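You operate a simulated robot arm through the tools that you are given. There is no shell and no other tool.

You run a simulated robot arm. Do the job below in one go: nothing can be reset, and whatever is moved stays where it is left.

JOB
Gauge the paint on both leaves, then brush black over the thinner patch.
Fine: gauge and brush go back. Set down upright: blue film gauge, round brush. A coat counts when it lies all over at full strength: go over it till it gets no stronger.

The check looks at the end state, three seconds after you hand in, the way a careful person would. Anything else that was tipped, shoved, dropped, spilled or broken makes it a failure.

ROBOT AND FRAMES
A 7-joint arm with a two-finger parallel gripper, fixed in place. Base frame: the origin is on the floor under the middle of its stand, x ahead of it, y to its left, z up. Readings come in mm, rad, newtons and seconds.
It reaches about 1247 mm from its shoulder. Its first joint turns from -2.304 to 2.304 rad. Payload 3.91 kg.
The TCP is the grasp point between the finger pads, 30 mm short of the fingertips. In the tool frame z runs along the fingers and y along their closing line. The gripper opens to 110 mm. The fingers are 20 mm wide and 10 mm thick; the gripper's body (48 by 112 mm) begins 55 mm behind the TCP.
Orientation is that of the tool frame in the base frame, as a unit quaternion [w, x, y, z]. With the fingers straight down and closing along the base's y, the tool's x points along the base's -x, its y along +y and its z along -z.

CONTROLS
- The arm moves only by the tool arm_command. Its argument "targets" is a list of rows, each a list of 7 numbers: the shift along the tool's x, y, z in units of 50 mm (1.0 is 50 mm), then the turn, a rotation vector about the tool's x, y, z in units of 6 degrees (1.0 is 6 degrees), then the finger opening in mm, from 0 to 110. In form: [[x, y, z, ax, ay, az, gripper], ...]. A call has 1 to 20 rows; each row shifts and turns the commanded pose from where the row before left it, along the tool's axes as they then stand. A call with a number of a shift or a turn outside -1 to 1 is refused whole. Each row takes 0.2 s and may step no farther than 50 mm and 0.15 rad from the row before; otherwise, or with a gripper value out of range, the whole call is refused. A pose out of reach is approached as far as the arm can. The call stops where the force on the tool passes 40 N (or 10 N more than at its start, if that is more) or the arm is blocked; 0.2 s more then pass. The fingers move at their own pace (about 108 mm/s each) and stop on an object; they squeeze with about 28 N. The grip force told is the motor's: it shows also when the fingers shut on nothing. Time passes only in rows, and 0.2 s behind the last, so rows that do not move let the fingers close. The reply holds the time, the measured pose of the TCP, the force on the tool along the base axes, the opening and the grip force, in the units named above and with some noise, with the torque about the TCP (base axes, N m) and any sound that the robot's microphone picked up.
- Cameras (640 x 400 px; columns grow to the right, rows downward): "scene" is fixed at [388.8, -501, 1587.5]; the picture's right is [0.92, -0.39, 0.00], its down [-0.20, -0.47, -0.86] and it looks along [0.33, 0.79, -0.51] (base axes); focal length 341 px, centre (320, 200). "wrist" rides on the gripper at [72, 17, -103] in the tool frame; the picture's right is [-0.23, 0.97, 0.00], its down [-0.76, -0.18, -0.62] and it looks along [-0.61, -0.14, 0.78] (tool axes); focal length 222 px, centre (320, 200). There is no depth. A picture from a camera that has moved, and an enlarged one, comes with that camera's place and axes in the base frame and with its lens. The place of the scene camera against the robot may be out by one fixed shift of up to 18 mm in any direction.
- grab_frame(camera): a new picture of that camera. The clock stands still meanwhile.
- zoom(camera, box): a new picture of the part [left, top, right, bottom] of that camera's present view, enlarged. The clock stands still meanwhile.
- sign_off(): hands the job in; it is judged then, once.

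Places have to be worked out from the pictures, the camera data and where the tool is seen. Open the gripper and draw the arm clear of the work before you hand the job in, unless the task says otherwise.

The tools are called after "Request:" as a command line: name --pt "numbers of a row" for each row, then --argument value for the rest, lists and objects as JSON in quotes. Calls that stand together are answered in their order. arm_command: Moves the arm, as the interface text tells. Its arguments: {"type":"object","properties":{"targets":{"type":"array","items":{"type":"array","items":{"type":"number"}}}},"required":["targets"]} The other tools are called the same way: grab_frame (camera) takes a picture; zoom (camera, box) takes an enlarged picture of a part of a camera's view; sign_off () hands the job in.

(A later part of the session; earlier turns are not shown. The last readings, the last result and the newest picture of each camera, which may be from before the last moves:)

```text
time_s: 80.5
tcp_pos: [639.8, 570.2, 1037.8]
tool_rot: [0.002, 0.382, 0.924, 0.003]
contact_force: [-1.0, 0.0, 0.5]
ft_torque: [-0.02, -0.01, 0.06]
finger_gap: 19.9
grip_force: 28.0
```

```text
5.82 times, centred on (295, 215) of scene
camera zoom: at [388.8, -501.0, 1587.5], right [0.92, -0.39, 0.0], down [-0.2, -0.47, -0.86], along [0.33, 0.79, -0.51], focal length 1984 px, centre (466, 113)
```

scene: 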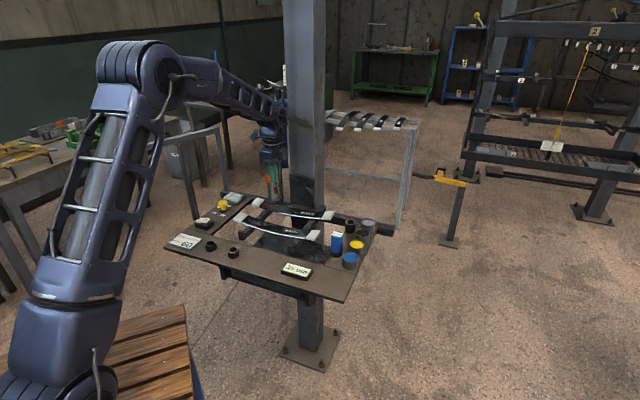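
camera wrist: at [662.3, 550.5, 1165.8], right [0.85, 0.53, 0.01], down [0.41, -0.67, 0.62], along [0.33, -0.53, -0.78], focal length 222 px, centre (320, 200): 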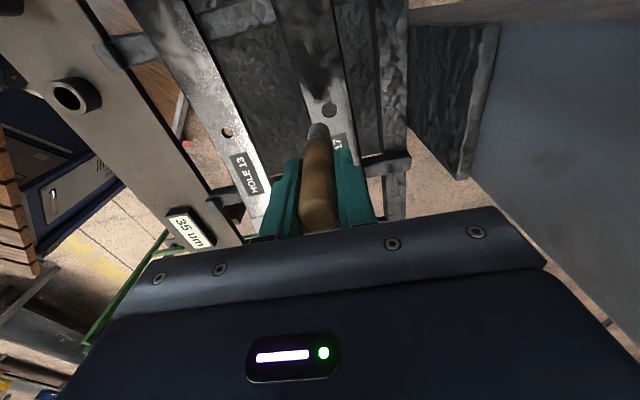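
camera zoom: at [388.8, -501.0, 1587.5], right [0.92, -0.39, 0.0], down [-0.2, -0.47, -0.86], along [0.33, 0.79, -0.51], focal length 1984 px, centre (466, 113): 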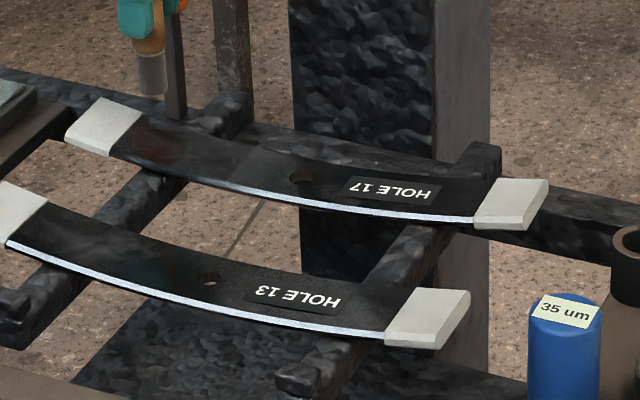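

Request:
zoom --camera "scene" --box '[258, 198, 290, 222]'

Request:
arm_command --pt "0 0 -0.6 0 0 0 8" --pt "-0.6 -0.2 -0.4 0 0 0 8" --pt "-0.6 -0.4 0 0 0 0 8" --pt "-0.4 -0.4 0 0 0 0 8" --pt "0 0 0 0 0 0 8"

Request:
grab_frame --camera "wrist"

Request:
zoom --camera "wrist" --box '[250, 0, 430, 130]'

```text
16.00 times, centred on (274, 210) of scene
camera zoom: at [388.8, -501.0, 1587.5], right [0.92, -0.39, 0.0], down [-0.2, -0.47, -0.86], along [0.33, 0.79, -0.51], focal length 5457 px, centre (1056, 40)
```

zoom: 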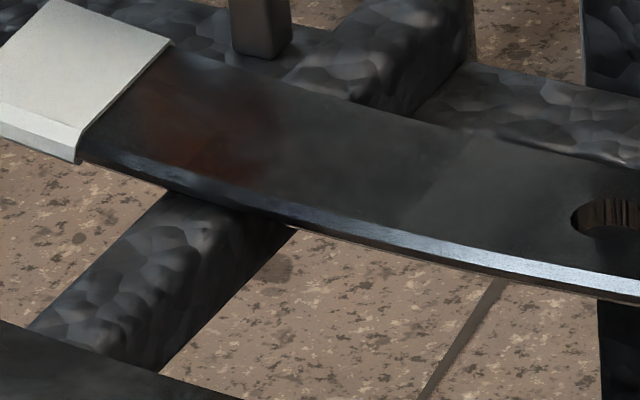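

```text
time_s: 81.7
tcp_pos: [662.0, 478.0, 1089.1]
tool_rot: [0.003, 0.382, 0.924, 0.003]
contact_force: [-0.2, -0.5, -0.2]
ft_torque: [0.0, -0.02, -0.01]
finger_gap: 19.7
grip_force: 28.2
```

```text
taken
camera wrist: at [623.7, 541.6, 1192.8], right [0.85, 0.53, 0.01], down [0.41, -0.67, 0.62], along [0.33, -0.53, -0.78], focal length 222 px, centre (320, 200)
```

wrist: 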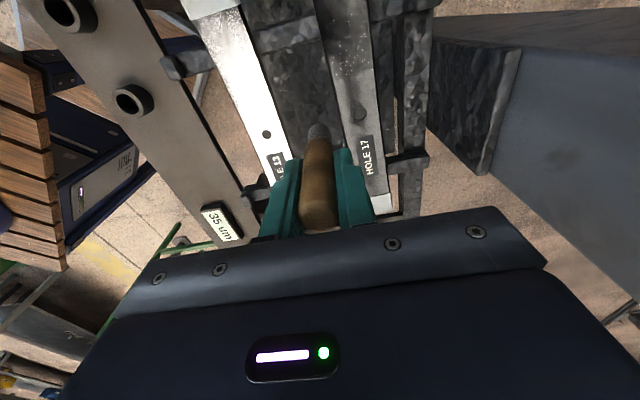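

```text
3.08 times, centred on (340, 65) of wrist
camera zoom: at [623.7, 541.6, 1192.8], right [0.85, 0.53, 0.01], down [0.41, -0.67, 0.62], along [0.33, -0.53, -0.78], focal length 684 px, centre (258, 615)
```

zoom: 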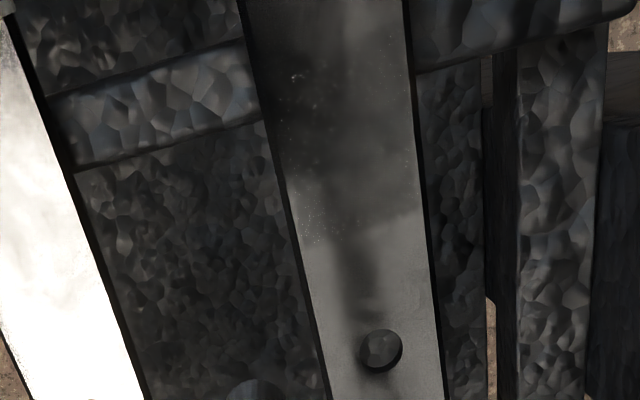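

Request:
arm_command --pt "0.6 0 -0.1 0 0 0 8" --pt "0.6 0 -0.1 0 0 0 8" --pt "0 0 0 0 0 0 8"

Request:
zoom --camera "wrist" --box '[160, 0, 460, 160]'

Request:
zoom --camera "wrist" --box '[290, 0, 430, 110]'

```text
time_s: 82.5
tcp_pos: [616.4, 519.1, 1099.1]
tool_rot: [0.002, 0.382, 0.924, 0.003]
contact_force: [0.9, -0.4, 0.3]
ft_torque: [-0.02, 0.0, 0.02]
finger_gap: 19.7
grip_force: 28.1
```

```text
2.13 times, centred on (310, 80) of wrist
camera zoom: at [578.9, 582.5, 1203.1], right [0.85, 0.53, 0.01], down [0.41, -0.67, 0.62], along [0.33, -0.53, -0.78], focal length 474 px, centre (341, 456)
```

zoom: 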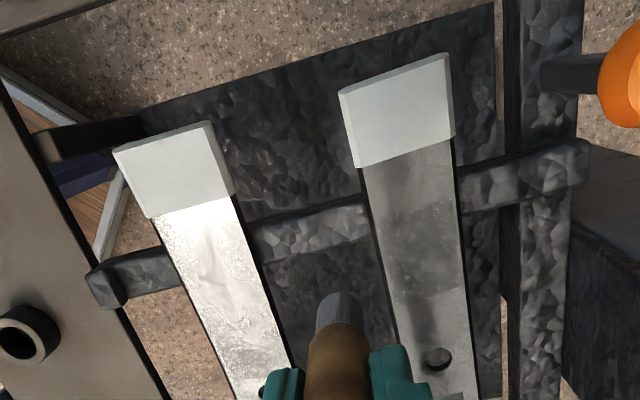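

```text
3.64 times, centred on (360, 55) of wrist
camera zoom: at [578.9, 582.5, 1203.1], right [0.85, 0.53, 0.01], down [0.41, -0.67, 0.62], along [0.33, -0.53, -0.78], focal length 808 px, centre (174, 727)
```

zoom: 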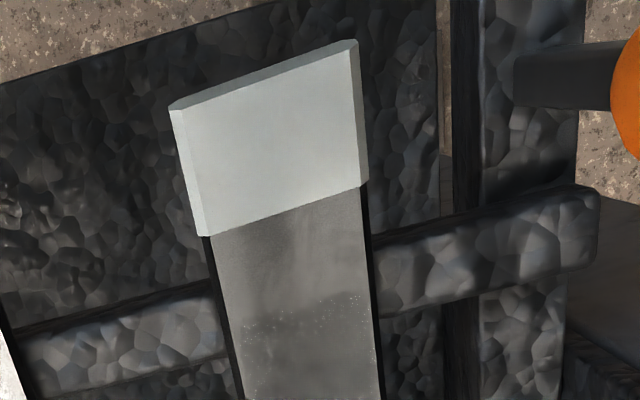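

Now the patch is clear from above: a slightly darker square on leaf 17 from about u≈60 to u≈108 across the leaf width, centre near (664,545). I zoom in to judge how evenly it is covered.

Request:
zoom --camera "wrist" --box '[325, 60, 395, 130]'

Request:
zoom --camera "wrist" --box '[220, 70, 310, 170]'

```text
5.71 times, centred on (360, 95) of wrist
camera zoom: at [578.9, 582.5, 1203.1], right [0.85, 0.53, 0.01], down [0.41, -0.67, 0.62], along [0.33, -0.53, -0.78], focal length 1269 px, centre (91, 800)
```

zoom: 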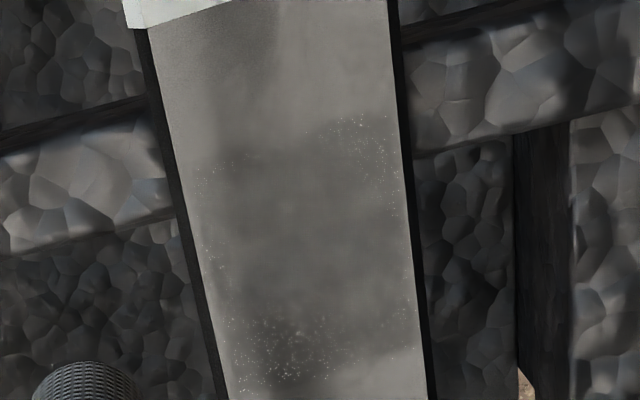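

```text
4.00 times, centred on (265, 120) of wrist
camera zoom: at [578.9, 582.5, 1203.1], right [0.85, 0.53, 0.01], down [0.41, -0.67, 0.62], along [0.33, -0.53, -0.78], focal length 888 px, centre (540, 520)
```

zoom: 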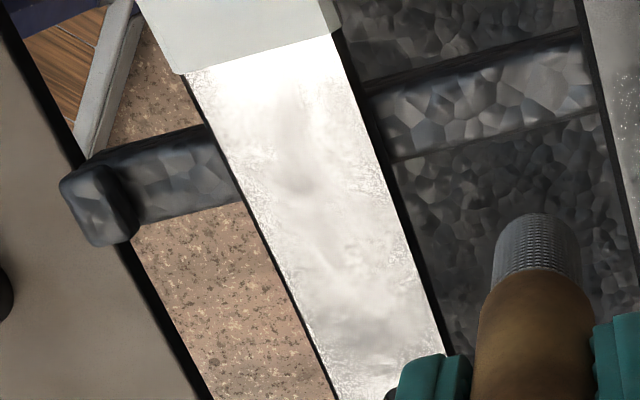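

The coat is uneven and speckled at the corners, so I need full coverage over the square (u 60–108, n about 828–873). I go back down at its right side along the centre line with light force.

Request:
arm_command --pt "-0.3 0.45 0 0 0 0 8" --pt "-0.24 0.465 0 0 0 0 8" --pt "0 0 0.8 0 0 0 8" --pt "0 0 0.8 0 0 0 8" --pt "0 0 0.2 0 0 0 8" --pt "0 0 0.05 0 0 0 8" --pt "0 0 0 0 0 0 8"

```text
time_s: 84.1
tcp_pos: [670.3, 530.8, 1002.9]
tool_rot: [0.002, 0.382, 0.924, 0.002]
contact_force: [-0.4, 0.8, -0.3]
ft_torque: [0.0, 0.0, 0.03]
finger_gap: 19.5
grip_force: 27.7
```

Request:
arm_command --pt "0 0 0.02 0 0 0 8" --pt "0 0 0 0 0 0 8"

```text
time_s: 84.7
tcp_pos: [671.6, 531.5, 1003.6]
tool_rot: [0.002, 0.382, 0.924, 0.001]
contact_force: [0.4, -0.4, 0.5]
ft_torque: [-0.01, 0.01, -0.03]
finger_gap: 20.1
grip_force: 28.0
```

Request:
arm_command --pt "0 0 0.02 0 0 0 8" --pt "0 0 0 0 0 0 8"

```text
time_s: 85.3
tcp_pos: [672.1, 531.4, 1002.6]
tool_rot: [0.001, 0.381, 0.924, 0.002]
contact_force: [-0.9, 0.5, -1.3]
ft_torque: [-0.03, 0.02, -0.04]
finger_gap: 19.8
grip_force: 27.6
```

Request:
arm_command --pt "0 0 0.02 0 0 0 8" --pt "0 0 0 0 0 0 8"

```text
time_s: 85.9
tcp_pos: [671.5, 531.4, 1001.8]
tool_rot: [0.003, 0.382, 0.924, 0.003]
contact_force: [-1.4, 0.2, 5.8]
ft_torque: [0.06, 0.16, -0.03]
finger_gap: 19.6
grip_force: 27.8
```

Request:
arm_command --pt "0.1 0 -0.005 0 0 0 8" --pt "0.1 0 -0.005 0 0 0 8" --pt "0.1 0 -0.006 0 0 0 8" --pt "0.1 0 -0.006 0 0 0 8"

```text
time_s: 86.9
tcp_pos: [657.8, 546.7, 1003.7]
tool_rot: [0.002, 0.383, 0.924, 0.004]
contact_force: [9.1, -5.5, 28.0]
ft_torque: [-0.31, -0.43, 0.02]
finger_gap: 19.5
grip_force: 27.9
```

Force jumped to 28 N, so I raise a few millimetres at once and check the leaf.

Request:
arm_command --pt "0 0 -0.06 0 0 0 8" --pt "0 0 0 0 0 0 8"

Request:
zoom --camera "scene" --box '[250, 180, 310, 225]'

```text
time_s: 87.5
tcp_pos: [655.2, 546.6, 1003.2]
tool_rot: [0.001, 0.382, 0.924, 0.002]
contact_force: [1.3, 1.7, 7.0]
ft_torque: [0.09, -0.03, 0.02]
finger_gap: 20.0
grip_force: 28.0
```

```text
8.89 times, centred on (280, 202) of scene
camera zoom: at [388.8, -501.0, 1587.5], right [0.92, -0.39, 0.0], down [-0.2, -0.47, -0.86], along [0.33, 0.79, -0.51], focal length 3031 px, centre (676, 178)
```

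zoom: 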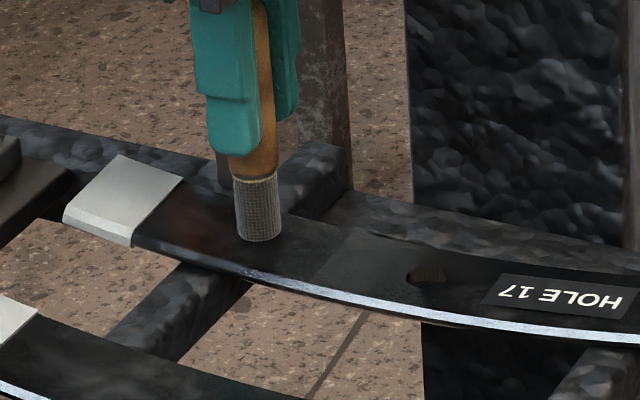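

The leaf stayed put; the arm's height settles only when it moves, so I'll keep a higher commanded height while stroking. I continue the stroke to the left edge and back with frequent force checks.

Request:
arm_command --pt "0.1 0 -0.012 0 0 0 8" --pt "0.1 0 -0.008 0 0 0 8" --pt "-0.1 0 0.007 0 0 0 8" --pt "-0.1 0 0.007 0 0 0 8"

```text
time_s: 88.5
tcp_pos: [658.4, 546.6, 1004.3]
tool_rot: [0.002, 0.383, 0.924, 0.002]
contact_force: [0.7, -1.0, -0.6]
ft_torque: [0.01, 0.03, -0.03]
finger_gap: 19.6
grip_force: 28.1
```

Request:
arm_command --pt "-0.1 0 0.013 0 0 0 8" --pt "-0.1 0 0.006 0 0 0 8" --pt "-0.1 0 0.005 0 0 0 8" --pt "-0.1 0 0.004 0 0 0 8"

```text
time_s: 89.5
tcp_pos: [672.0, 534.8, 1002.6]
tool_rot: [0.002, 0.383, 0.924, 0.002]
contact_force: [-0.8, -0.8, -0.6]
ft_torque: [0.02, 0.01, 0.03]
finger_gap: 19.7
grip_force: 28.2
```

Request:
arm_command --pt "-0.03 0 0.03 0 0 0 8" --pt "-0.03 0 0.015 0 0 0 8" --pt "0.1 0 -0.012 0 0 0 8" --pt "0.1 0 -0.014 0 0 0 8"

```text
time_s: 90.5
tcp_pos: [665.7, 537.4, 1002.7]
tool_rot: [0.002, 0.382, 0.924, 0.002]
contact_force: [1.2, -1.2, 5.0]
ft_torque: [-0.08, -0.07, -0.01]
finger_gap: 19.6
grip_force: 28.1
```

Request:
arm_command --pt "0.1 0 -0.014 0 0 0 8" --pt "0.1 0 -0.014 0 0 0 8" --pt "0.1 0 -0.014 0 0 0 8"

```text
time_s: 91.3
tcp_pos: [656.9, 548.2, 1004.1]
tool_rot: [0.002, 0.382, 0.924, 0.002]
contact_force: [-0.1, -0.3, -0.3]
ft_torque: [0.0, 0.02, 0.03]
finger_gap: 19.9
grip_force: 28.4
```

Request:
arm_command --pt "0.1 0 -0.003 0 0 0 8" --pt "0.1 0 -0.012 0 0 0 8"

```text
time_s: 91.9
tcp_pos: [649.7, 554.3, 1006.1]
tool_rot: [0.003, 0.382, 0.924, 0.004]
contact_force: [2.2, -1.9, 4.6]
ft_torque: [-0.1, -0.13, -0.01]
finger_gap: 19.5
grip_force: 27.7
```

Request:
arm_command --pt "-0.1 0 0.012 0 0 0 8" --pt "-0.1 0 0.012 0 0 0 8" --pt "-0.1 0 0.0125 0 0 0 8"

```text
time_s: 92.7
tcp_pos: [659.9, 543.9, 1003.4]
tool_rot: [0.001, 0.383, 0.924, 0.002]
contact_force: [-1.5, 1.6, 4.6]
ft_torque: [0.17, 0.18, -0.01]
finger_gap: 19.9
grip_force: 28.3
```

Request:
arm_command --pt "-0.1 0 0.0125 0 0 0 8" --pt "-0.1 0 0.0125 0 0 0 8" --pt "-0.1 0 0.0125 0 0 0 8" --pt "-0.08 0 0.01 0 0 0 8"

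Request:
zoom --camera "scene" --box '[250, 180, 310, 225]'

```text
time_s: 93.7
tcp_pos: [672.1, 529.9, 1002.6]
tool_rot: [0.003, 0.383, 0.924, 0.004]
contact_force: [-4.1, 3.2, 15.7]
ft_torque: [0.34, 0.44, -0.02]
finger_gap: 19.5
grip_force: 27.8
```

```text
8.89 times, centred on (280, 202) of scene
camera zoom: at [388.8, -501.0, 1587.5], right [0.92, -0.39, 0.0], down [-0.2, -0.47, -0.86], along [0.33, 0.79, -0.51], focal length 3031 px, centre (676, 178)
```

zoom: 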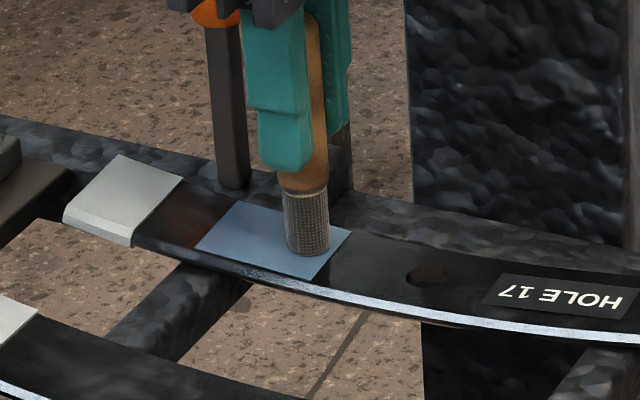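

A sharply bounded rectangle now shows on leaf 17, looking bluish from the scene camera; I lift off and look at it closely from both cameras.

Request:
arm_command --pt "0 0 -0.05 0 0 0 8" --pt "0 0 -0.4 0 0 0 8" --pt "0 0 -0.7 0 0 0 8" --pt "0 0 -0.5 0 0 0 8" --pt "0.3 -0.6 0 0 0 0 8" --pt "0.3 -0.4 0 0 0 0 8" --pt "0 0 0 0 0 0 8"

Request:
zoom --camera "scene" --box '[250, 180, 310, 225]'

Request:
zoom --camera "wrist" --box '[160, 0, 460, 160]'

Request:
zoom --camera "scene" --box '[225, 185, 385, 285]'

```text
time_s: 95.3
tcp_pos: [615.5, 515.4, 1084.0]
tool_rot: [0.001, 0.381, 0.925, 0.002]
contact_force: [-0.8, 0.3, 0.0]
ft_torque: [0.0, -0.01, -0.01]
finger_gap: 19.6
grip_force: 28.2
```

```text
8.89 times, centred on (280, 202) of scene
camera zoom: at [388.8, -501.0, 1587.5], right [0.92, -0.39, 0.0], down [-0.2, -0.47, -0.86], along [0.33, 0.79, -0.51], focal length 3031 px, centre (676, 178)
```

zoom: 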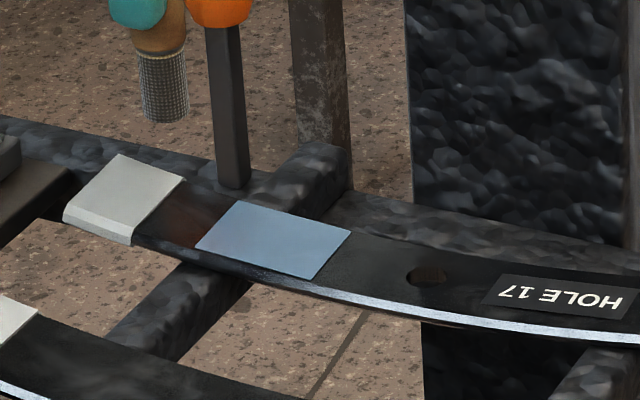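

```text
2.13 times, centred on (310, 80) of wrist
camera zoom: at [577.2, 579.3, 1187.7], right [0.85, 0.53, 0.01], down [0.41, -0.67, 0.62], along [0.33, -0.53, -0.78], focal length 474 px, centre (341, 456)
```

zoom: 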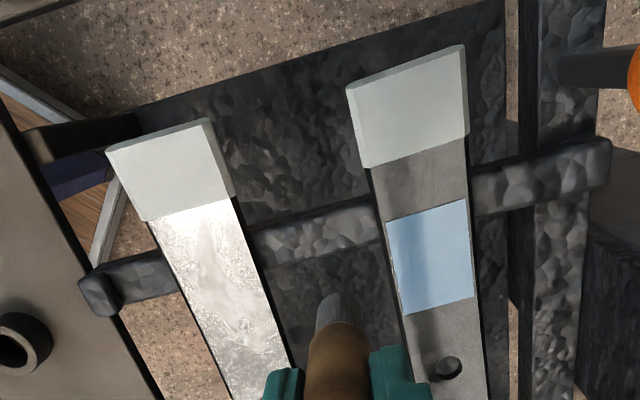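

```text
4.00 times, centred on (305, 235) of scene
camera zoom: at [388.8, -501.0, 1587.5], right [0.92, -0.39, 0.0], down [-0.2, -0.47, -0.86], along [0.33, 0.79, -0.51], focal length 1364 px, centre (380, 60)
```

zoom: 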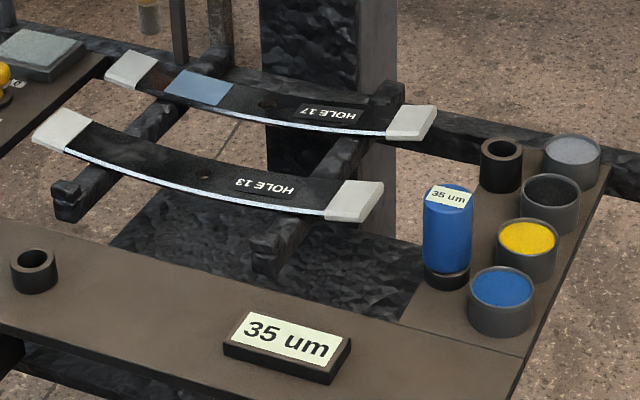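

Request:
zoom --camera "scene" --box '[264, 198, 288, 216]'

Request:
zoom --camera "wrist" --box '[320, 70, 410, 150]'

Request:
zoom --camera "scene" --box '[335, 215, 385, 265]'

Request:
zoom --camera "scene" --box '[255, 175, 285, 200]'

```text
16.00 times, centred on (276, 207) of scene
camera zoom: at [388.8, -501.0, 1587.5], right [0.92, -0.39, 0.0], down [-0.2, -0.47, -0.86], along [0.33, 0.79, -0.51], focal length 5457 px, centre (1024, 88)
```

zoom: 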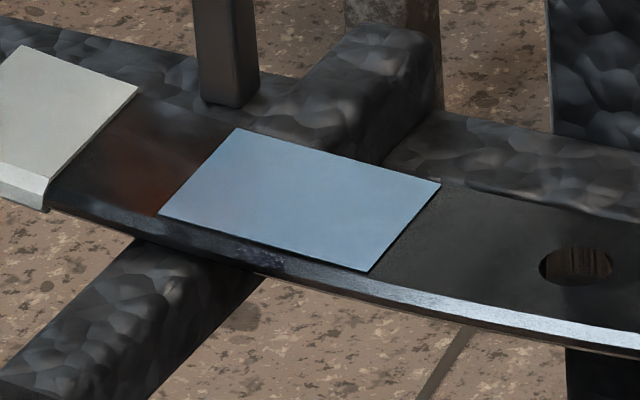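

```text
5.00 times, centred on (365, 110) of wrist
camera zoom: at [577.2, 579.3, 1187.7], right [0.85, 0.53, 0.01], down [0.41, -0.67, 0.62], along [0.33, -0.53, -0.78], focal length 1111 px, centre (95, 650)
```

zoom: 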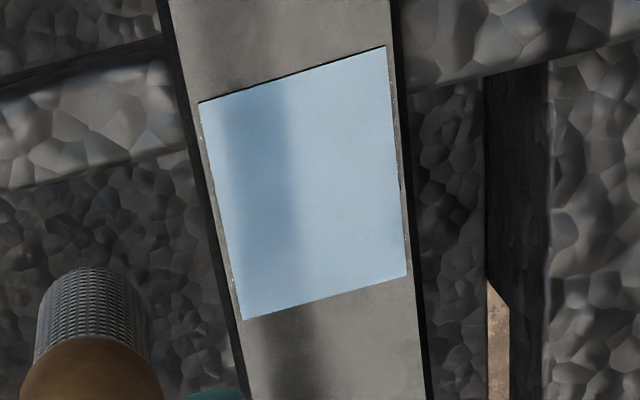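

```text
8.00 times, centred on (360, 240) of scene
camera zoom: at [388.8, -501.0, 1587.5], right [0.92, -0.39, 0.0], down [-0.2, -0.47, -0.86], along [0.33, 0.79, -0.51], focal length 2728 px, centre (0, -120)
```

zoom: 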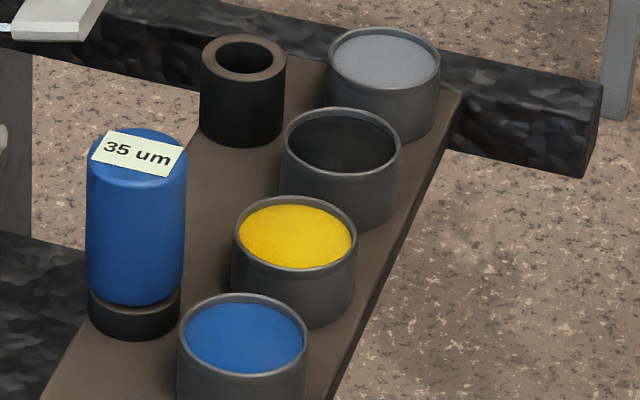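

```text
16.00 times, centred on (270, 188) of scene
camera zoom: at [388.8, -501.0, 1587.5], right [0.92, -0.39, 0.0], down [-0.2, -0.47, -0.86], along [0.33, 0.79, -0.51], focal length 5457 px, centre (1120, 400)
```

zoom: 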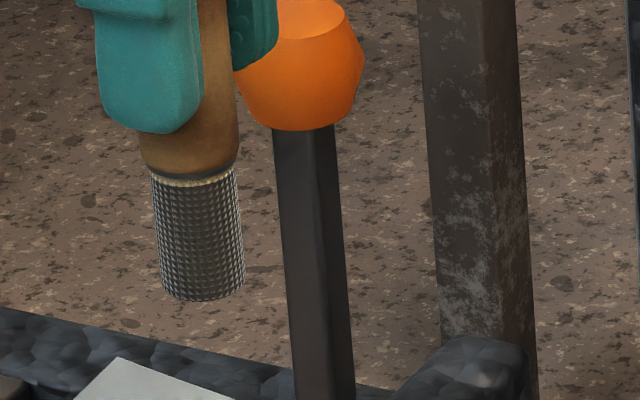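

The patch now stands out as a clean rectangle (u 59–111, n 829–870), but it looks light blue, so the coat is clearly not at full black strength yet. I go on with strokes on the near side line (n≈836) and watch how the colour changes.

Request:
arm_command --pt "-0.3 0.35 0 0 0 0 8" --pt "-0.33 0.36 0 0 0 0 8" --pt "0 0 0.6 0 0 0 8" --pt "0 0 0.6 0 0 0 8" --pt "0 0 0.374 0 0 0 8" --pt "0 0 0.03 0 0 0 8" --pt "0 0 0 0 0 0 8"

```text
time_s: 96.9
tcp_pos: [663.3, 520.4, 1004.1]
tool_rot: [0.002, 0.382, 0.924, 0.003]
contact_force: [0.7, 0.1, -0.9]
ft_torque: [-0.01, 0.01, 0.0]
finger_gap: 19.8
grip_force: 27.8
```

Request:
arm_command --pt "0 0 0.03 0 0 0 8" --pt "0.04 0 0 0 0 0 8" --pt "0 0 0 0 0 0 8"

```text
time_s: 97.7
tcp_pos: [662.1, 521.7, 1001.3]
tool_rot: [0.003, 0.383, 0.924, 0.003]
contact_force: [2.8, -2.4, 7.8]
ft_torque: [-0.1, -0.07, 0.0]
finger_gap: 19.6
grip_force: 28.0
```

Request:
arm_command --pt "0.1 0 -0.013 0 0 0 8" --pt "0.1 0 -0.011 0 0 0 8" --pt "0.1 0 -0.011 0 0 0 8"

```text
time_s: 98.5
tcp_pos: [651.1, 532.4, 1004.4]
tool_rot: [0.002, 0.382, 0.924, 0.002]
contact_force: [0.1, -0.2, -1.2]
ft_torque: [0.0, -0.02, -0.03]
finger_gap: 19.8
grip_force: 27.6
```

Request:
arm_command --pt "0.1 0 0.005 0 0 0 8" --pt "0.1 0 -0.004 0 0 0 8"

```text
time_s: 99.1
tcp_pos: [644.4, 538.9, 1005.1]
tool_rot: [0.002, 0.382, 0.924, 0.002]
contact_force: [0.4, -0.5, -0.1]
ft_torque: [-0.02, -0.03, 0.01]
finger_gap: 19.8
grip_force: 27.8
```

Request:
arm_command --pt "0.05 0 0.01 0 0 0 8" --pt "0.05 0 0.005 0 0 0 8"

```text
time_s: 99.7
tcp_pos: [644.1, 540.3, 1004.6]
tool_rot: [0.002, 0.383, 0.924, 0.004]
contact_force: [4.0, -6.2, 12.5]
ft_torque: [-0.41, -0.25, 0.02]
finger_gap: 19.8
grip_force: 27.9
```

Request:
arm_command --pt "-0.1 0 0.002 0 0 0 8" --pt "-0.1 0 0.006 0 0 0 8" --pt "-0.1 0 0.006 0 0 0 8"

```text
time_s: 100.5
tcp_pos: [651.4, 530.9, 1002.6]
tool_rot: [0.002, 0.382, 0.924, 0.003]
contact_force: [-4.4, 3.8, 10.1]
ft_torque: [0.35, 0.4, 0.03]
finger_gap: 19.7
grip_force: 28.0
```

Request:
arm_command --pt "-0.1 0 0.003 0 0 0 8" --pt "-0.1 0 0.005 0 0 0 8" --pt "-0.1 0 0.005 0 0 0 8"

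Request:
zoom --camera "scene" --box '[250, 180, 310, 225]'

```text
time_s: 101.3
tcp_pos: [662.7, 520.2, 1001.6]
tool_rot: [0.001, 0.383, 0.924, 0.002]
contact_force: [-2.6, 1.2, 7.9]
ft_torque: [0.14, 0.23, -0.01]
finger_gap: 19.9
grip_force: 27.7
```

```text
8.89 times, centred on (280, 202) of scene
camera zoom: at [388.8, -501.0, 1587.5], right [0.92, -0.39, 0.0], down [-0.2, -0.47, -0.86], along [0.33, 0.79, -0.51], focal length 3031 px, centre (676, 178)
```

zoom: 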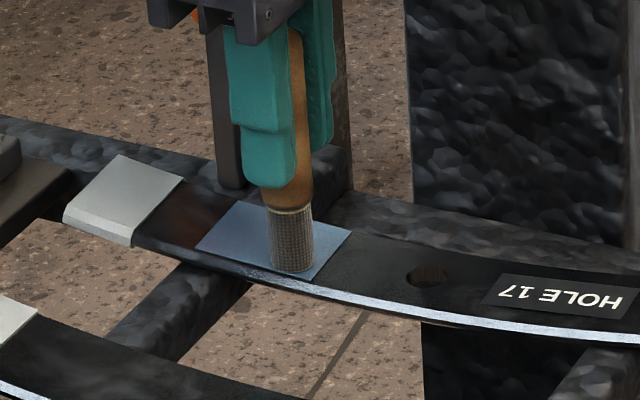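

Request:
arm_command --pt "0 0.14 0 0 0 0 8" --pt "0.1 0 -0.006 0 0 0 8" --pt "0.1 0 -0.005 0 0 0 8" --pt "0.1 0 -0.005 0 0 0 8"

```text
time_s: 102.3
tcp_pos: [657.1, 535.1, 1002.2]
tool_rot: [0.002, 0.382, 0.924, 0.003]
contact_force: [2.1, -2.7, 9.2]
ft_torque: [-0.13, -0.13, 0.02]
finger_gap: 19.6
grip_force: 28.0
```

Request:
arm_command --pt "0.1 0 -0.007 0 0 0 8" --pt "0.1 0 -0.006 0 0 0 8" --pt "0.1 0 -0.006 0 0 0 8" --pt "0.05 0 -0.003 0 0 0 8"

```text
time_s: 103.3
tcp_pos: [645.2, 547.6, 1005.2]
tool_rot: [0.002, 0.382, 0.924, 0.003]
contact_force: [8.8, -7.1, 19.4]
ft_torque: [-0.36, -0.56, -0.04]
finger_gap: 19.7
grip_force: 27.8
```

Request:
arm_command --pt "0 0 -0.025 0 0 0 8" --pt "0 0.14 0 0 0 0 8" --pt "-0.1 0 0.006 0 0 0 8" --pt "-0.1 0 0.007 0 0 0 8" --pt "-0.1 0 0.007 0 0 0 8"

Request:
zoom --camera "scene" --box '[250, 180, 310, 225]'

```text
time_s: 104.5
tcp_pos: [659.7, 541.8, 1003.4]
tool_rot: [0.002, 0.382, 0.924, 0.003]
contact_force: [-2.0, 1.6, 7.5]
ft_torque: [0.22, 0.27, 0.01]
finger_gap: 19.8
grip_force: 28.5
```

```text
8.89 times, centred on (280, 202) of scene
camera zoom: at [388.8, -501.0, 1587.5], right [0.92, -0.39, 0.0], down [-0.2, -0.47, -0.86], along [0.33, 0.79, -0.51], focal length 3031 px, centre (676, 178)
```

zoom: 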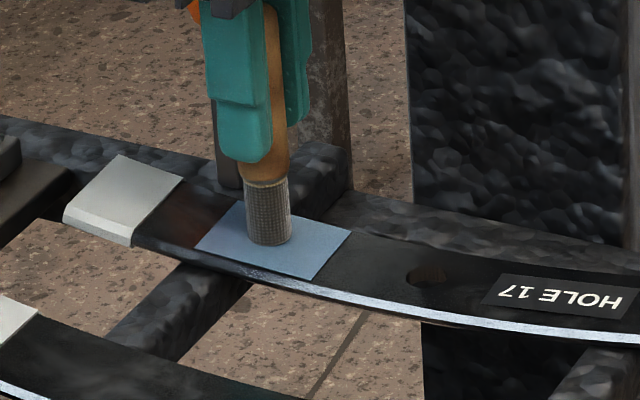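

Request:
arm_command --pt "-0.1 0 0.006 0 0 0 8" --pt "-0.1 0 0.006 0 0 0 8" --pt "-0.1 0 0.006 0 0 0 8" --pt "-0.06 0 0.003 0 0 0 8"

```text
time_s: 105.5
tcp_pos: [672.6, 530.5, 1002.2]
tool_rot: [0.002, 0.383, 0.924, 0.001]
contact_force: [0.1, 0.1, -0.7]
ft_torque: [0.03, -0.04, 0.0]
finger_gap: 19.7
grip_force: 27.7
```

Request:
arm_command --pt "0 0 -0.4 0 0 0 8" --pt "0 0 -0.7 0 0 0 8" --pt "0 0 -0.55 0 0 0 8" --pt "0.3 -0.6 0 0 0 0 8" --pt "0.3 -0.4 0 0 0 0 8" --pt "0 0 0 0 0 0 8"

Request:
zoom --camera "scene" --box '[264, 198, 288, 216]'

Request:
zoom --camera "wrist" --box '[320, 70, 410, 150]'

```text
time_s: 106.9
tcp_pos: [616.2, 519.1, 1082.3]
tool_rot: [0.002, 0.382, 0.924, 0.002]
contact_force: [0.6, -0.3, 0.1]
ft_torque: [-0.02, 0.0, 0.0]
finger_gap: 19.8
grip_force: 28.0
```

```text
16.00 times, centred on (276, 207) of scene
camera zoom: at [388.8, -501.0, 1587.5], right [0.92, -0.39, 0.0], down [-0.2, -0.47, -0.86], along [0.33, 0.79, -0.51], focal length 5457 px, centre (1024, 88)
```

zoom: 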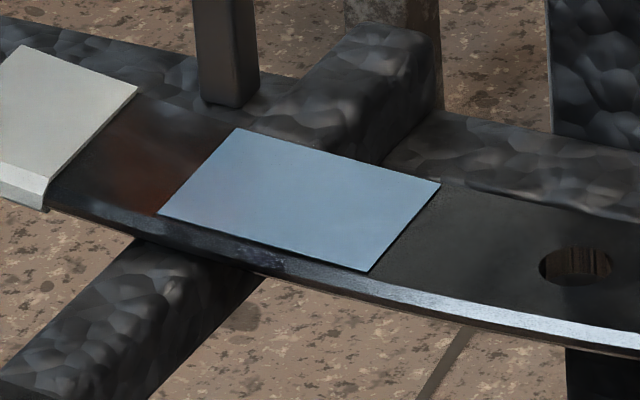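

```text
5.00 times, centred on (365, 110) of wrist
camera zoom: at [578.5, 581.9, 1185.8], right [0.85, 0.53, 0.01], down [0.41, -0.67, 0.62], along [0.33, -0.53, -0.78], focal length 1111 px, centre (95, 650)
```

zoom: 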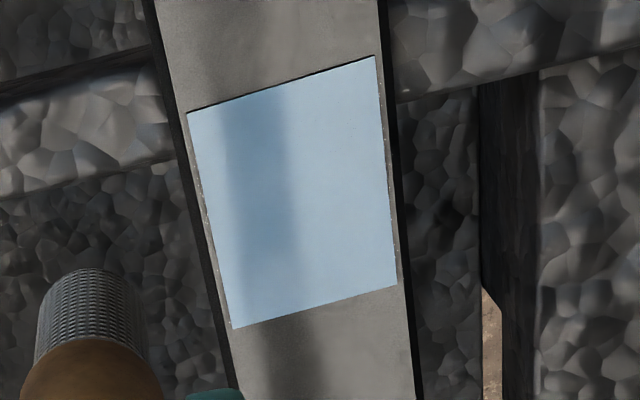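

The patch reads the same light blue as before, so the brush may have run dry or the coat is weak. I go back to the black pot to reload the brush.

Request:
arm_command --pt "-0.5 0 0 0 0 0 8" --pt "-0.9 0 0 0 0 0 8" --pt "-0.9 0 0 0 0 0 8" --pt "-0.9 0 0 0 0 0 8" --pt "-0.9 0.05 0 0 0 0 8" --pt "-0.9 0.1 0 0 0 0 8" --pt "-0.9 0.15 0 0 0 0 8" --pt "-0.8 0 0 0 0 0 8" --pt "-0.39 0 0 0 0 0 8" --pt "0 0 0.5 0 0 0 8" --pt "0 0 0 0 0 0 8"

Request:
zoom --camera "scene" --box '[325, 190, 385, 250]'

Request:
grab_frame --camera "wrist"

```text
time_s: 109.3
tcp_pos: [877.9, 277.7, 1059.4]
tool_rot: [0.001, 0.382, 0.924, 0.001]
contact_force: [-0.1, 0.1, -0.3]
ft_torque: [0.02, -0.02, -0.01]
finger_gap: 19.7
grip_force: 28.3
```

```text
6.67 times, centred on (355, 220) of scene
camera zoom: at [388.8, -501.0, 1587.5], right [0.92, -0.39, 0.0], down [-0.2, -0.47, -0.86], along [0.33, 0.79, -0.51], focal length 2274 px, centre (87, 67)
```

zoom: 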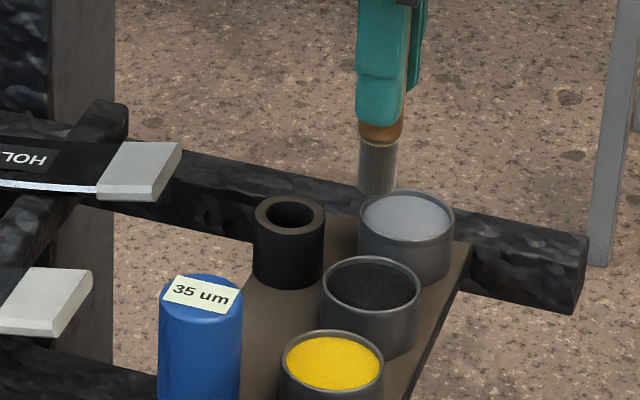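

```text
taken
camera wrist: at [838.8, 340.3, 1161.8], right [0.85, 0.53, 0.01], down [0.41, -0.67, 0.62], along [0.33, -0.53, -0.78], focal length 222 px, centre (320, 200)
```

wrist: 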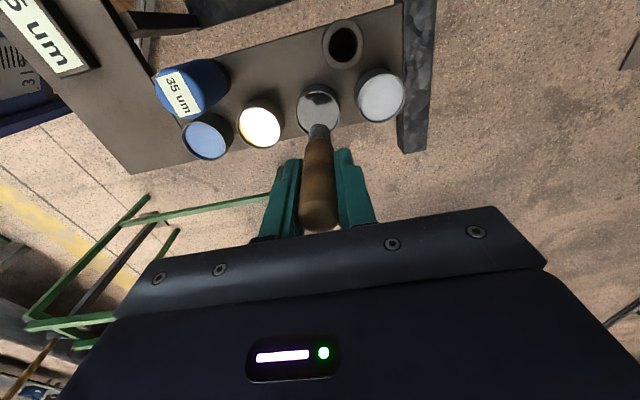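

Request:
arm_command --pt "0 0 0.5 0 0 0 8" --pt "0 0 0.45 0 0 0 8" --pt "0 0 0.1 0 0 0 8" --pt "0 0 0 0 0 0 8"

```text
time_s: 110.3
tcp_pos: [876.0, 275.6, 1007.4]
tool_rot: [0.002, 0.382, 0.924, 0.003]
contact_force: [-0.6, -0.3, -0.3]
ft_torque: [-0.01, 0.01, 0.03]
finger_gap: 19.5
grip_force: 27.7
```

Request:
arm_command --pt "0 0 0.05 0 0 0 8" --pt "0 0 0.03 0 0 0 8" --pt "0 0 0 0 0 0 8"

```text
time_s: 111.1
tcp_pos: [877.6, 275.3, 1003.0]
tool_rot: [0.002, 0.381, 0.924, 0.002]
contact_force: [-1.2, 0.3, -0.5]
ft_torque: [0.0, 0.02, 0.02]
finger_gap: 19.5
grip_force: 28.2
```

Request:
arm_command --pt "0 0 0.03 0 0 0 8" --pt "0 0 0.02 0 0 0 8" --pt "0 0 0 0 0 0 8"

```text
time_s: 111.9
tcp_pos: [877.1, 274.9, 1002.0]
tool_rot: [0.002, 0.383, 0.924, 0.002]
contact_force: [0.8, 1.0, -0.2]
ft_torque: [0.0, -0.02, -0.01]
finger_gap: 19.8
grip_force: 27.9
```

Request:
arm_command --pt "0 0 0.03 0 0 0 8" --pt "0 0 0 0 0 0 8"

Request:
zoom --camera "scene" --box '[335, 205, 385, 255]'

```text
time_s: 112.5
tcp_pos: [878.3, 275.9, 999.8]
tool_rot: [0.002, 0.382, 0.924, 0.003]
contact_force: [0.1, -0.6, 1.8]
ft_torque: [-0.03, 0.02, 0.03]
finger_gap: 19.6
grip_force: 28.2
```

```text
8.00 times, centred on (360, 230) of scene
camera zoom: at [388.8, -501.0, 1587.5], right [0.92, -0.39, 0.0], down [-0.2, -0.47, -0.86], along [0.33, 0.79, -0.51], focal length 2728 px, centre (0, -40)
```

zoom: 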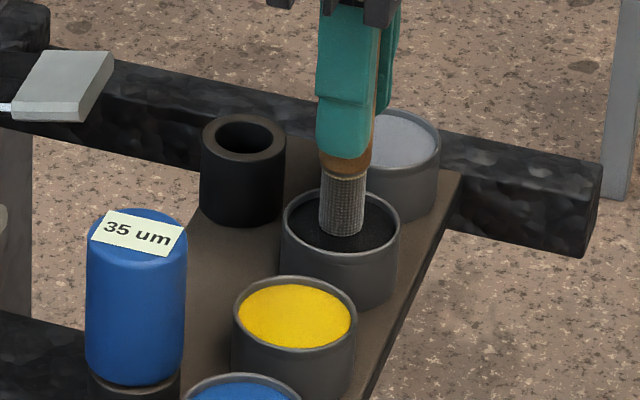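

Request:
arm_command --pt "0 0 0.02 0 0 0 8" --pt "0 0 0 0 0 0 8" --pt "0 0 0 0 0 0 8" --pt "0 0 0 0 0 0 8"

Request:
zoom --camera "scene" --box '[345, 210, 375, 240]'

```text
time_s: 113.5
tcp_pos: [877.7, 276.5, 999.8]
tool_rot: [0.002, 0.381, 0.924, 0.003]
contact_force: [-0.9, 0.5, 6.0]
ft_torque: [0.09, 0.04, -0.01]
finger_gap: 19.4
grip_force: 28.3
```

```text
13.33 times, centred on (360, 225) of scene
camera zoom: at [388.8, -501.0, 1587.5], right [0.92, -0.39, 0.0], down [-0.2, -0.47, -0.86], along [0.33, 0.79, -0.51], focal length 4547 px, centre (-213, -133)
```

zoom: 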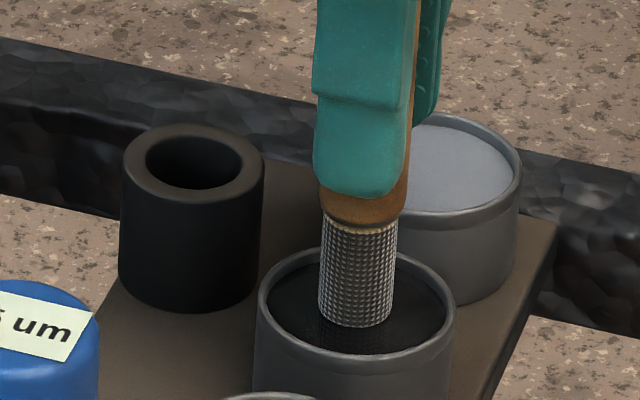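

The brush is reloaded with a gentle 6 N dip. I lift it out and travel back over the patch for the line n≈857.

Request:
arm_command --pt "0 0 -0.13 0 0 0 8" --pt "0 0 -0.6 0 0 0 8" --pt "0 0 -0.6 0 0 0 8" --pt "0 0 -0.4 0 0 0 8" --pt "0.6 0 0 0 0 0 8" --pt "0.9 0 0 0 0 0 8" --pt "0.9 0 0 0 0 0 8" --pt "0.9 0 0 0 0 0 8" --pt "0.9 0 0 0 0 0 8" --pt "0.9 0.2 0 0 0 0 8" --pt "0.8 0.3 0 0 0 0 8" --pt "0.59 0.33 0 0 0 0 8" --pt "0 0 0.6 0 0 0 8" --pt "0 0 0.6 0 0 0 8" --pt "0 0 0.38 0 0 0 8" --pt "0 0 0 0 0 0 8"

Request:
zoom --camera "scene" --box '[250, 180, 310, 225]'

```text
time_s: 116.9
tcp_pos: [677.9, 538.7, 1007.2]
tool_rot: [0.002, 0.382, 0.924, 0.003]
contact_force: [0.5, 0.0, -0.7]
ft_torque: [0.0, 0.0, 0.01]
finger_gap: 19.7
grip_force: 28.2
```

```text
8.89 times, centred on (280, 202) of scene
camera zoom: at [388.8, -501.0, 1587.5], right [0.92, -0.39, 0.0], down [-0.2, -0.47, -0.86], along [0.33, 0.79, -0.51], focal length 3031 px, centre (676, 178)
```

zoom: 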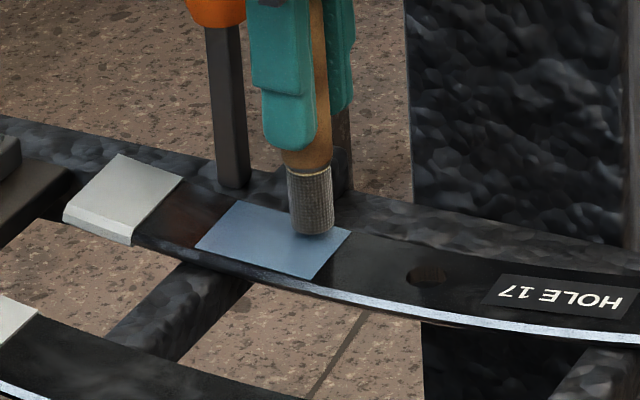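

Request:
arm_command --pt "0 0 0.06 0 0 0 8" --pt "0 0 0.03 0 0 0 8" --pt "0.03 0 0 0 0 0 8"

```text
time_s: 117.7
tcp_pos: [676.6, 536.0, 1002.5]
tool_rot: [0.003, 0.381, 0.925, 0.002]
contact_force: [2.2, -2.6, 5.4]
ft_torque: [-0.12, -0.03, 0.0]
finger_gap: 19.8
grip_force: 28.3
```

Request:
arm_command --pt "0.1 0 -0.007 0 0 0 8" --pt "0.1 0 -0.007 0 0 0 8" --pt "0.1 0 -0.007 0 0 0 8"

```text
time_s: 118.5
tcp_pos: [666.5, 547.0, 1003.0]
tool_rot: [0.002, 0.383, 0.924, 0.003]
contact_force: [3.1, -1.1, 9.1]
ft_torque: [-0.11, -0.12, 0.01]
finger_gap: 19.7
grip_force: 28.6
```

Request:
arm_command --pt "0.1 0 -0.01 0 0 0 8" --pt "0.1 0 -0.009 0 0 0 8" --pt "0.1 0 -0.009 0 0 0 8"

Request:
zoom --camera "scene" --box '[250, 180, 310, 225]'

```text
time_s: 119.3
tcp_pos: [655.3, 556.5, 1005.0]
tool_rot: [0.003, 0.382, 0.924, 0.002]
contact_force: [7.5, -5.5, 15.3]
ft_torque: [-0.26, -0.5, -0.03]
finger_gap: 19.5
grip_force: 27.8
```

```text
8.89 times, centred on (280, 202) of scene
camera zoom: at [388.8, -501.0, 1587.5], right [0.92, -0.39, 0.0], down [-0.2, -0.47, -0.86], along [0.33, 0.79, -0.51], focal length 3031 px, centre (676, 178)
```

zoom: 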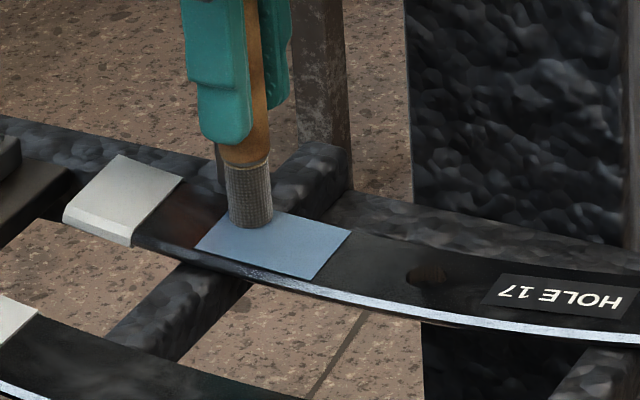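

Request:
arm_command --pt "0.04 0 -0.022 0 0 0 8" --pt "-0.1 0 0.008 0 0 0 8" --pt "-0.1 0 0.008 0 0 0 8" --pt "-0.1 0 0.008 0 0 0 8"

```text
time_s: 120.3
tcp_pos: [664.0, 547.4, 1003.8]
tool_rot: [0.002, 0.383, 0.924, 0.002]
contact_force: [-0.1, 1.1, -0.2]
ft_torque: [0.0, 0.01, -0.02]
finger_gap: 19.8
grip_force: 28.4
```

Request:
arm_command --pt "-0.1 0 0.025 0 0 0 8" --pt "-0.1 0 0.008 0 0 0 8" --pt "-0.1 0 0.006 0 0 0 8" --pt "-0.06 0 0.003 0 0 0 8"

```text
time_s: 121.3
tcp_pos: [677.3, 534.7, 1003.9]
tool_rot: [0.002, 0.383, 0.924, 0.003]
contact_force: [-0.3, -0.5, -0.7]
ft_torque: [0.0, 0.02, 0.04]
finger_gap: 19.6
grip_force: 28.0
```

Request:
arm_command --pt "0 0.13 0.015 0 0 0 8" --pt "0.1 0 -0.004 0 0 0 8" --pt "0.1 0 -0.006 0 0 0 8" --pt "0.1 0 -0.007 0 0 0 8"

```text
time_s: 122.3
tcp_pos: [671.7, 550.1, 1003.5]
tool_rot: [0.002, 0.383, 0.924, 0.003]
contact_force: [0.2, -0.4, 0.6]
ft_torque: [-0.01, 0.02, 0.0]
finger_gap: 19.8
grip_force: 28.5
```

Request:
arm_command --pt "0.1 0 0.01 0 0 0 8" --pt "0.1 0 -0.002 0 0 0 8"

```text
time_s: 122.9
tcp_pos: [664.8, 556.3, 1002.4]
tool_rot: [0.002, 0.382, 0.924, 0.004]
contact_force: [4.5, -3.4, 11.7]
ft_torque: [-0.14, -0.3, 0.0]
finger_gap: 19.5
grip_force: 27.7
```

Request:
arm_command --pt "0.1 0 -0.012 0 0 0 8" --pt "0.08 0 -0.01 0 0 0 8" --pt "-0.1 0 0.005 0 0 0 8" --pt "-0.1 0 0.008 0 0 0 8"

```text
time_s: 123.9
tcp_pos: [663.8, 556.6, 1003.8]
tool_rot: [0.001, 0.382, 0.924, 0.002]
contact_force: [-2.3, 2.7, 8.8]
ft_torque: [0.25, 0.31, 0.0]
finger_gap: 19.6
grip_force: 28.0
```

Request:
arm_command --pt "-0.1 0 0.006 0 0 0 8" --pt "-0.1 0 0.006 0 0 0 8" --pt "-0.1 0 0.006 0 0 0 8" --pt "-0.1 0 0.006 0 0 0 8" --pt "-0.08 0 0.004 0 0 0 8"

Request:
zoom --camera "scene" --box '[250, 180, 310, 225]'

```text
time_s: 125.1
tcp_pos: [682.8, 538.5, 1001.0]
tool_rot: [0.002, 0.383, 0.924, 0.003]
contact_force: [-3.5, 2.4, 10.7]
ft_torque: [0.27, 0.29, -0.02]
finger_gap: 20.0
grip_force: 28.4
```

```text
8.89 times, centred on (280, 202) of scene
camera zoom: at [388.8, -501.0, 1587.5], right [0.92, -0.39, 0.0], down [-0.2, -0.47, -0.86], along [0.33, 0.79, -0.51], focal length 3031 px, centre (676, 178)
```

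zoom: 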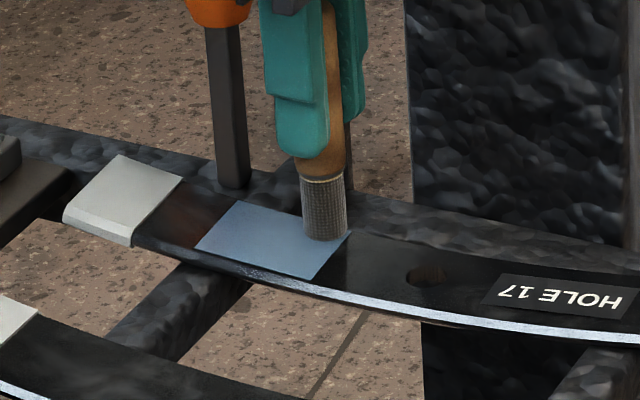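

Request:
arm_command --pt "0 0 -0.1 0 0 0 8" --pt "0 0 -0.6 0 0 0 8" --pt "0 0 -0.6 0 0 0 8" --pt "0 0 -0.35 0 0 0 8" --pt "0.3 -0.6 0 0 0 0 8" --pt "0.3 -0.66 0 0 0 0 8" --pt "0 0 0 0 0 0 8"

Request:
zoom --camera "scene" --box '[264, 198, 288, 216]'

Request:
zoom --camera "wrist" --box '[320, 70, 410, 150]'

```text
time_s: 126.7
tcp_pos: [614.6, 513.8, 1082.8]
tool_rot: [0.002, 0.382, 0.924, 0.003]
contact_force: [-0.1, 0.4, -0.7]
ft_torque: [0.01, 0.01, 0.02]
finger_gap: 19.4
grip_force: 28.6
```

```text
16.00 times, centred on (276, 207) of scene
camera zoom: at [388.8, -501.0, 1587.5], right [0.92, -0.39, 0.0], down [-0.2, -0.47, -0.86], along [0.33, 0.79, -0.51], focal length 5457 px, centre (1024, 88)
```

zoom: 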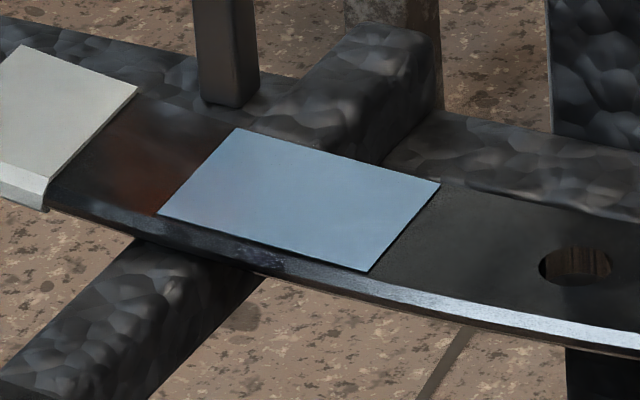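

```text
5.00 times, centred on (365, 110) of wrist
camera zoom: at [576.4, 577.6, 1185.7], right [0.85, 0.53, 0.01], down [0.41, -0.67, 0.62], along [0.33, -0.53, -0.78], focal length 1111 px, centre (95, 650)
```

zoom: 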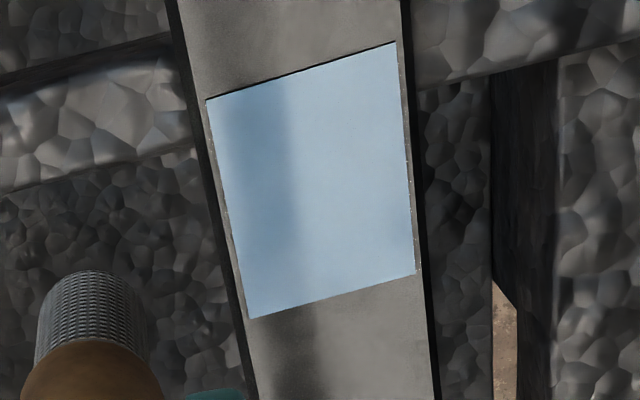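

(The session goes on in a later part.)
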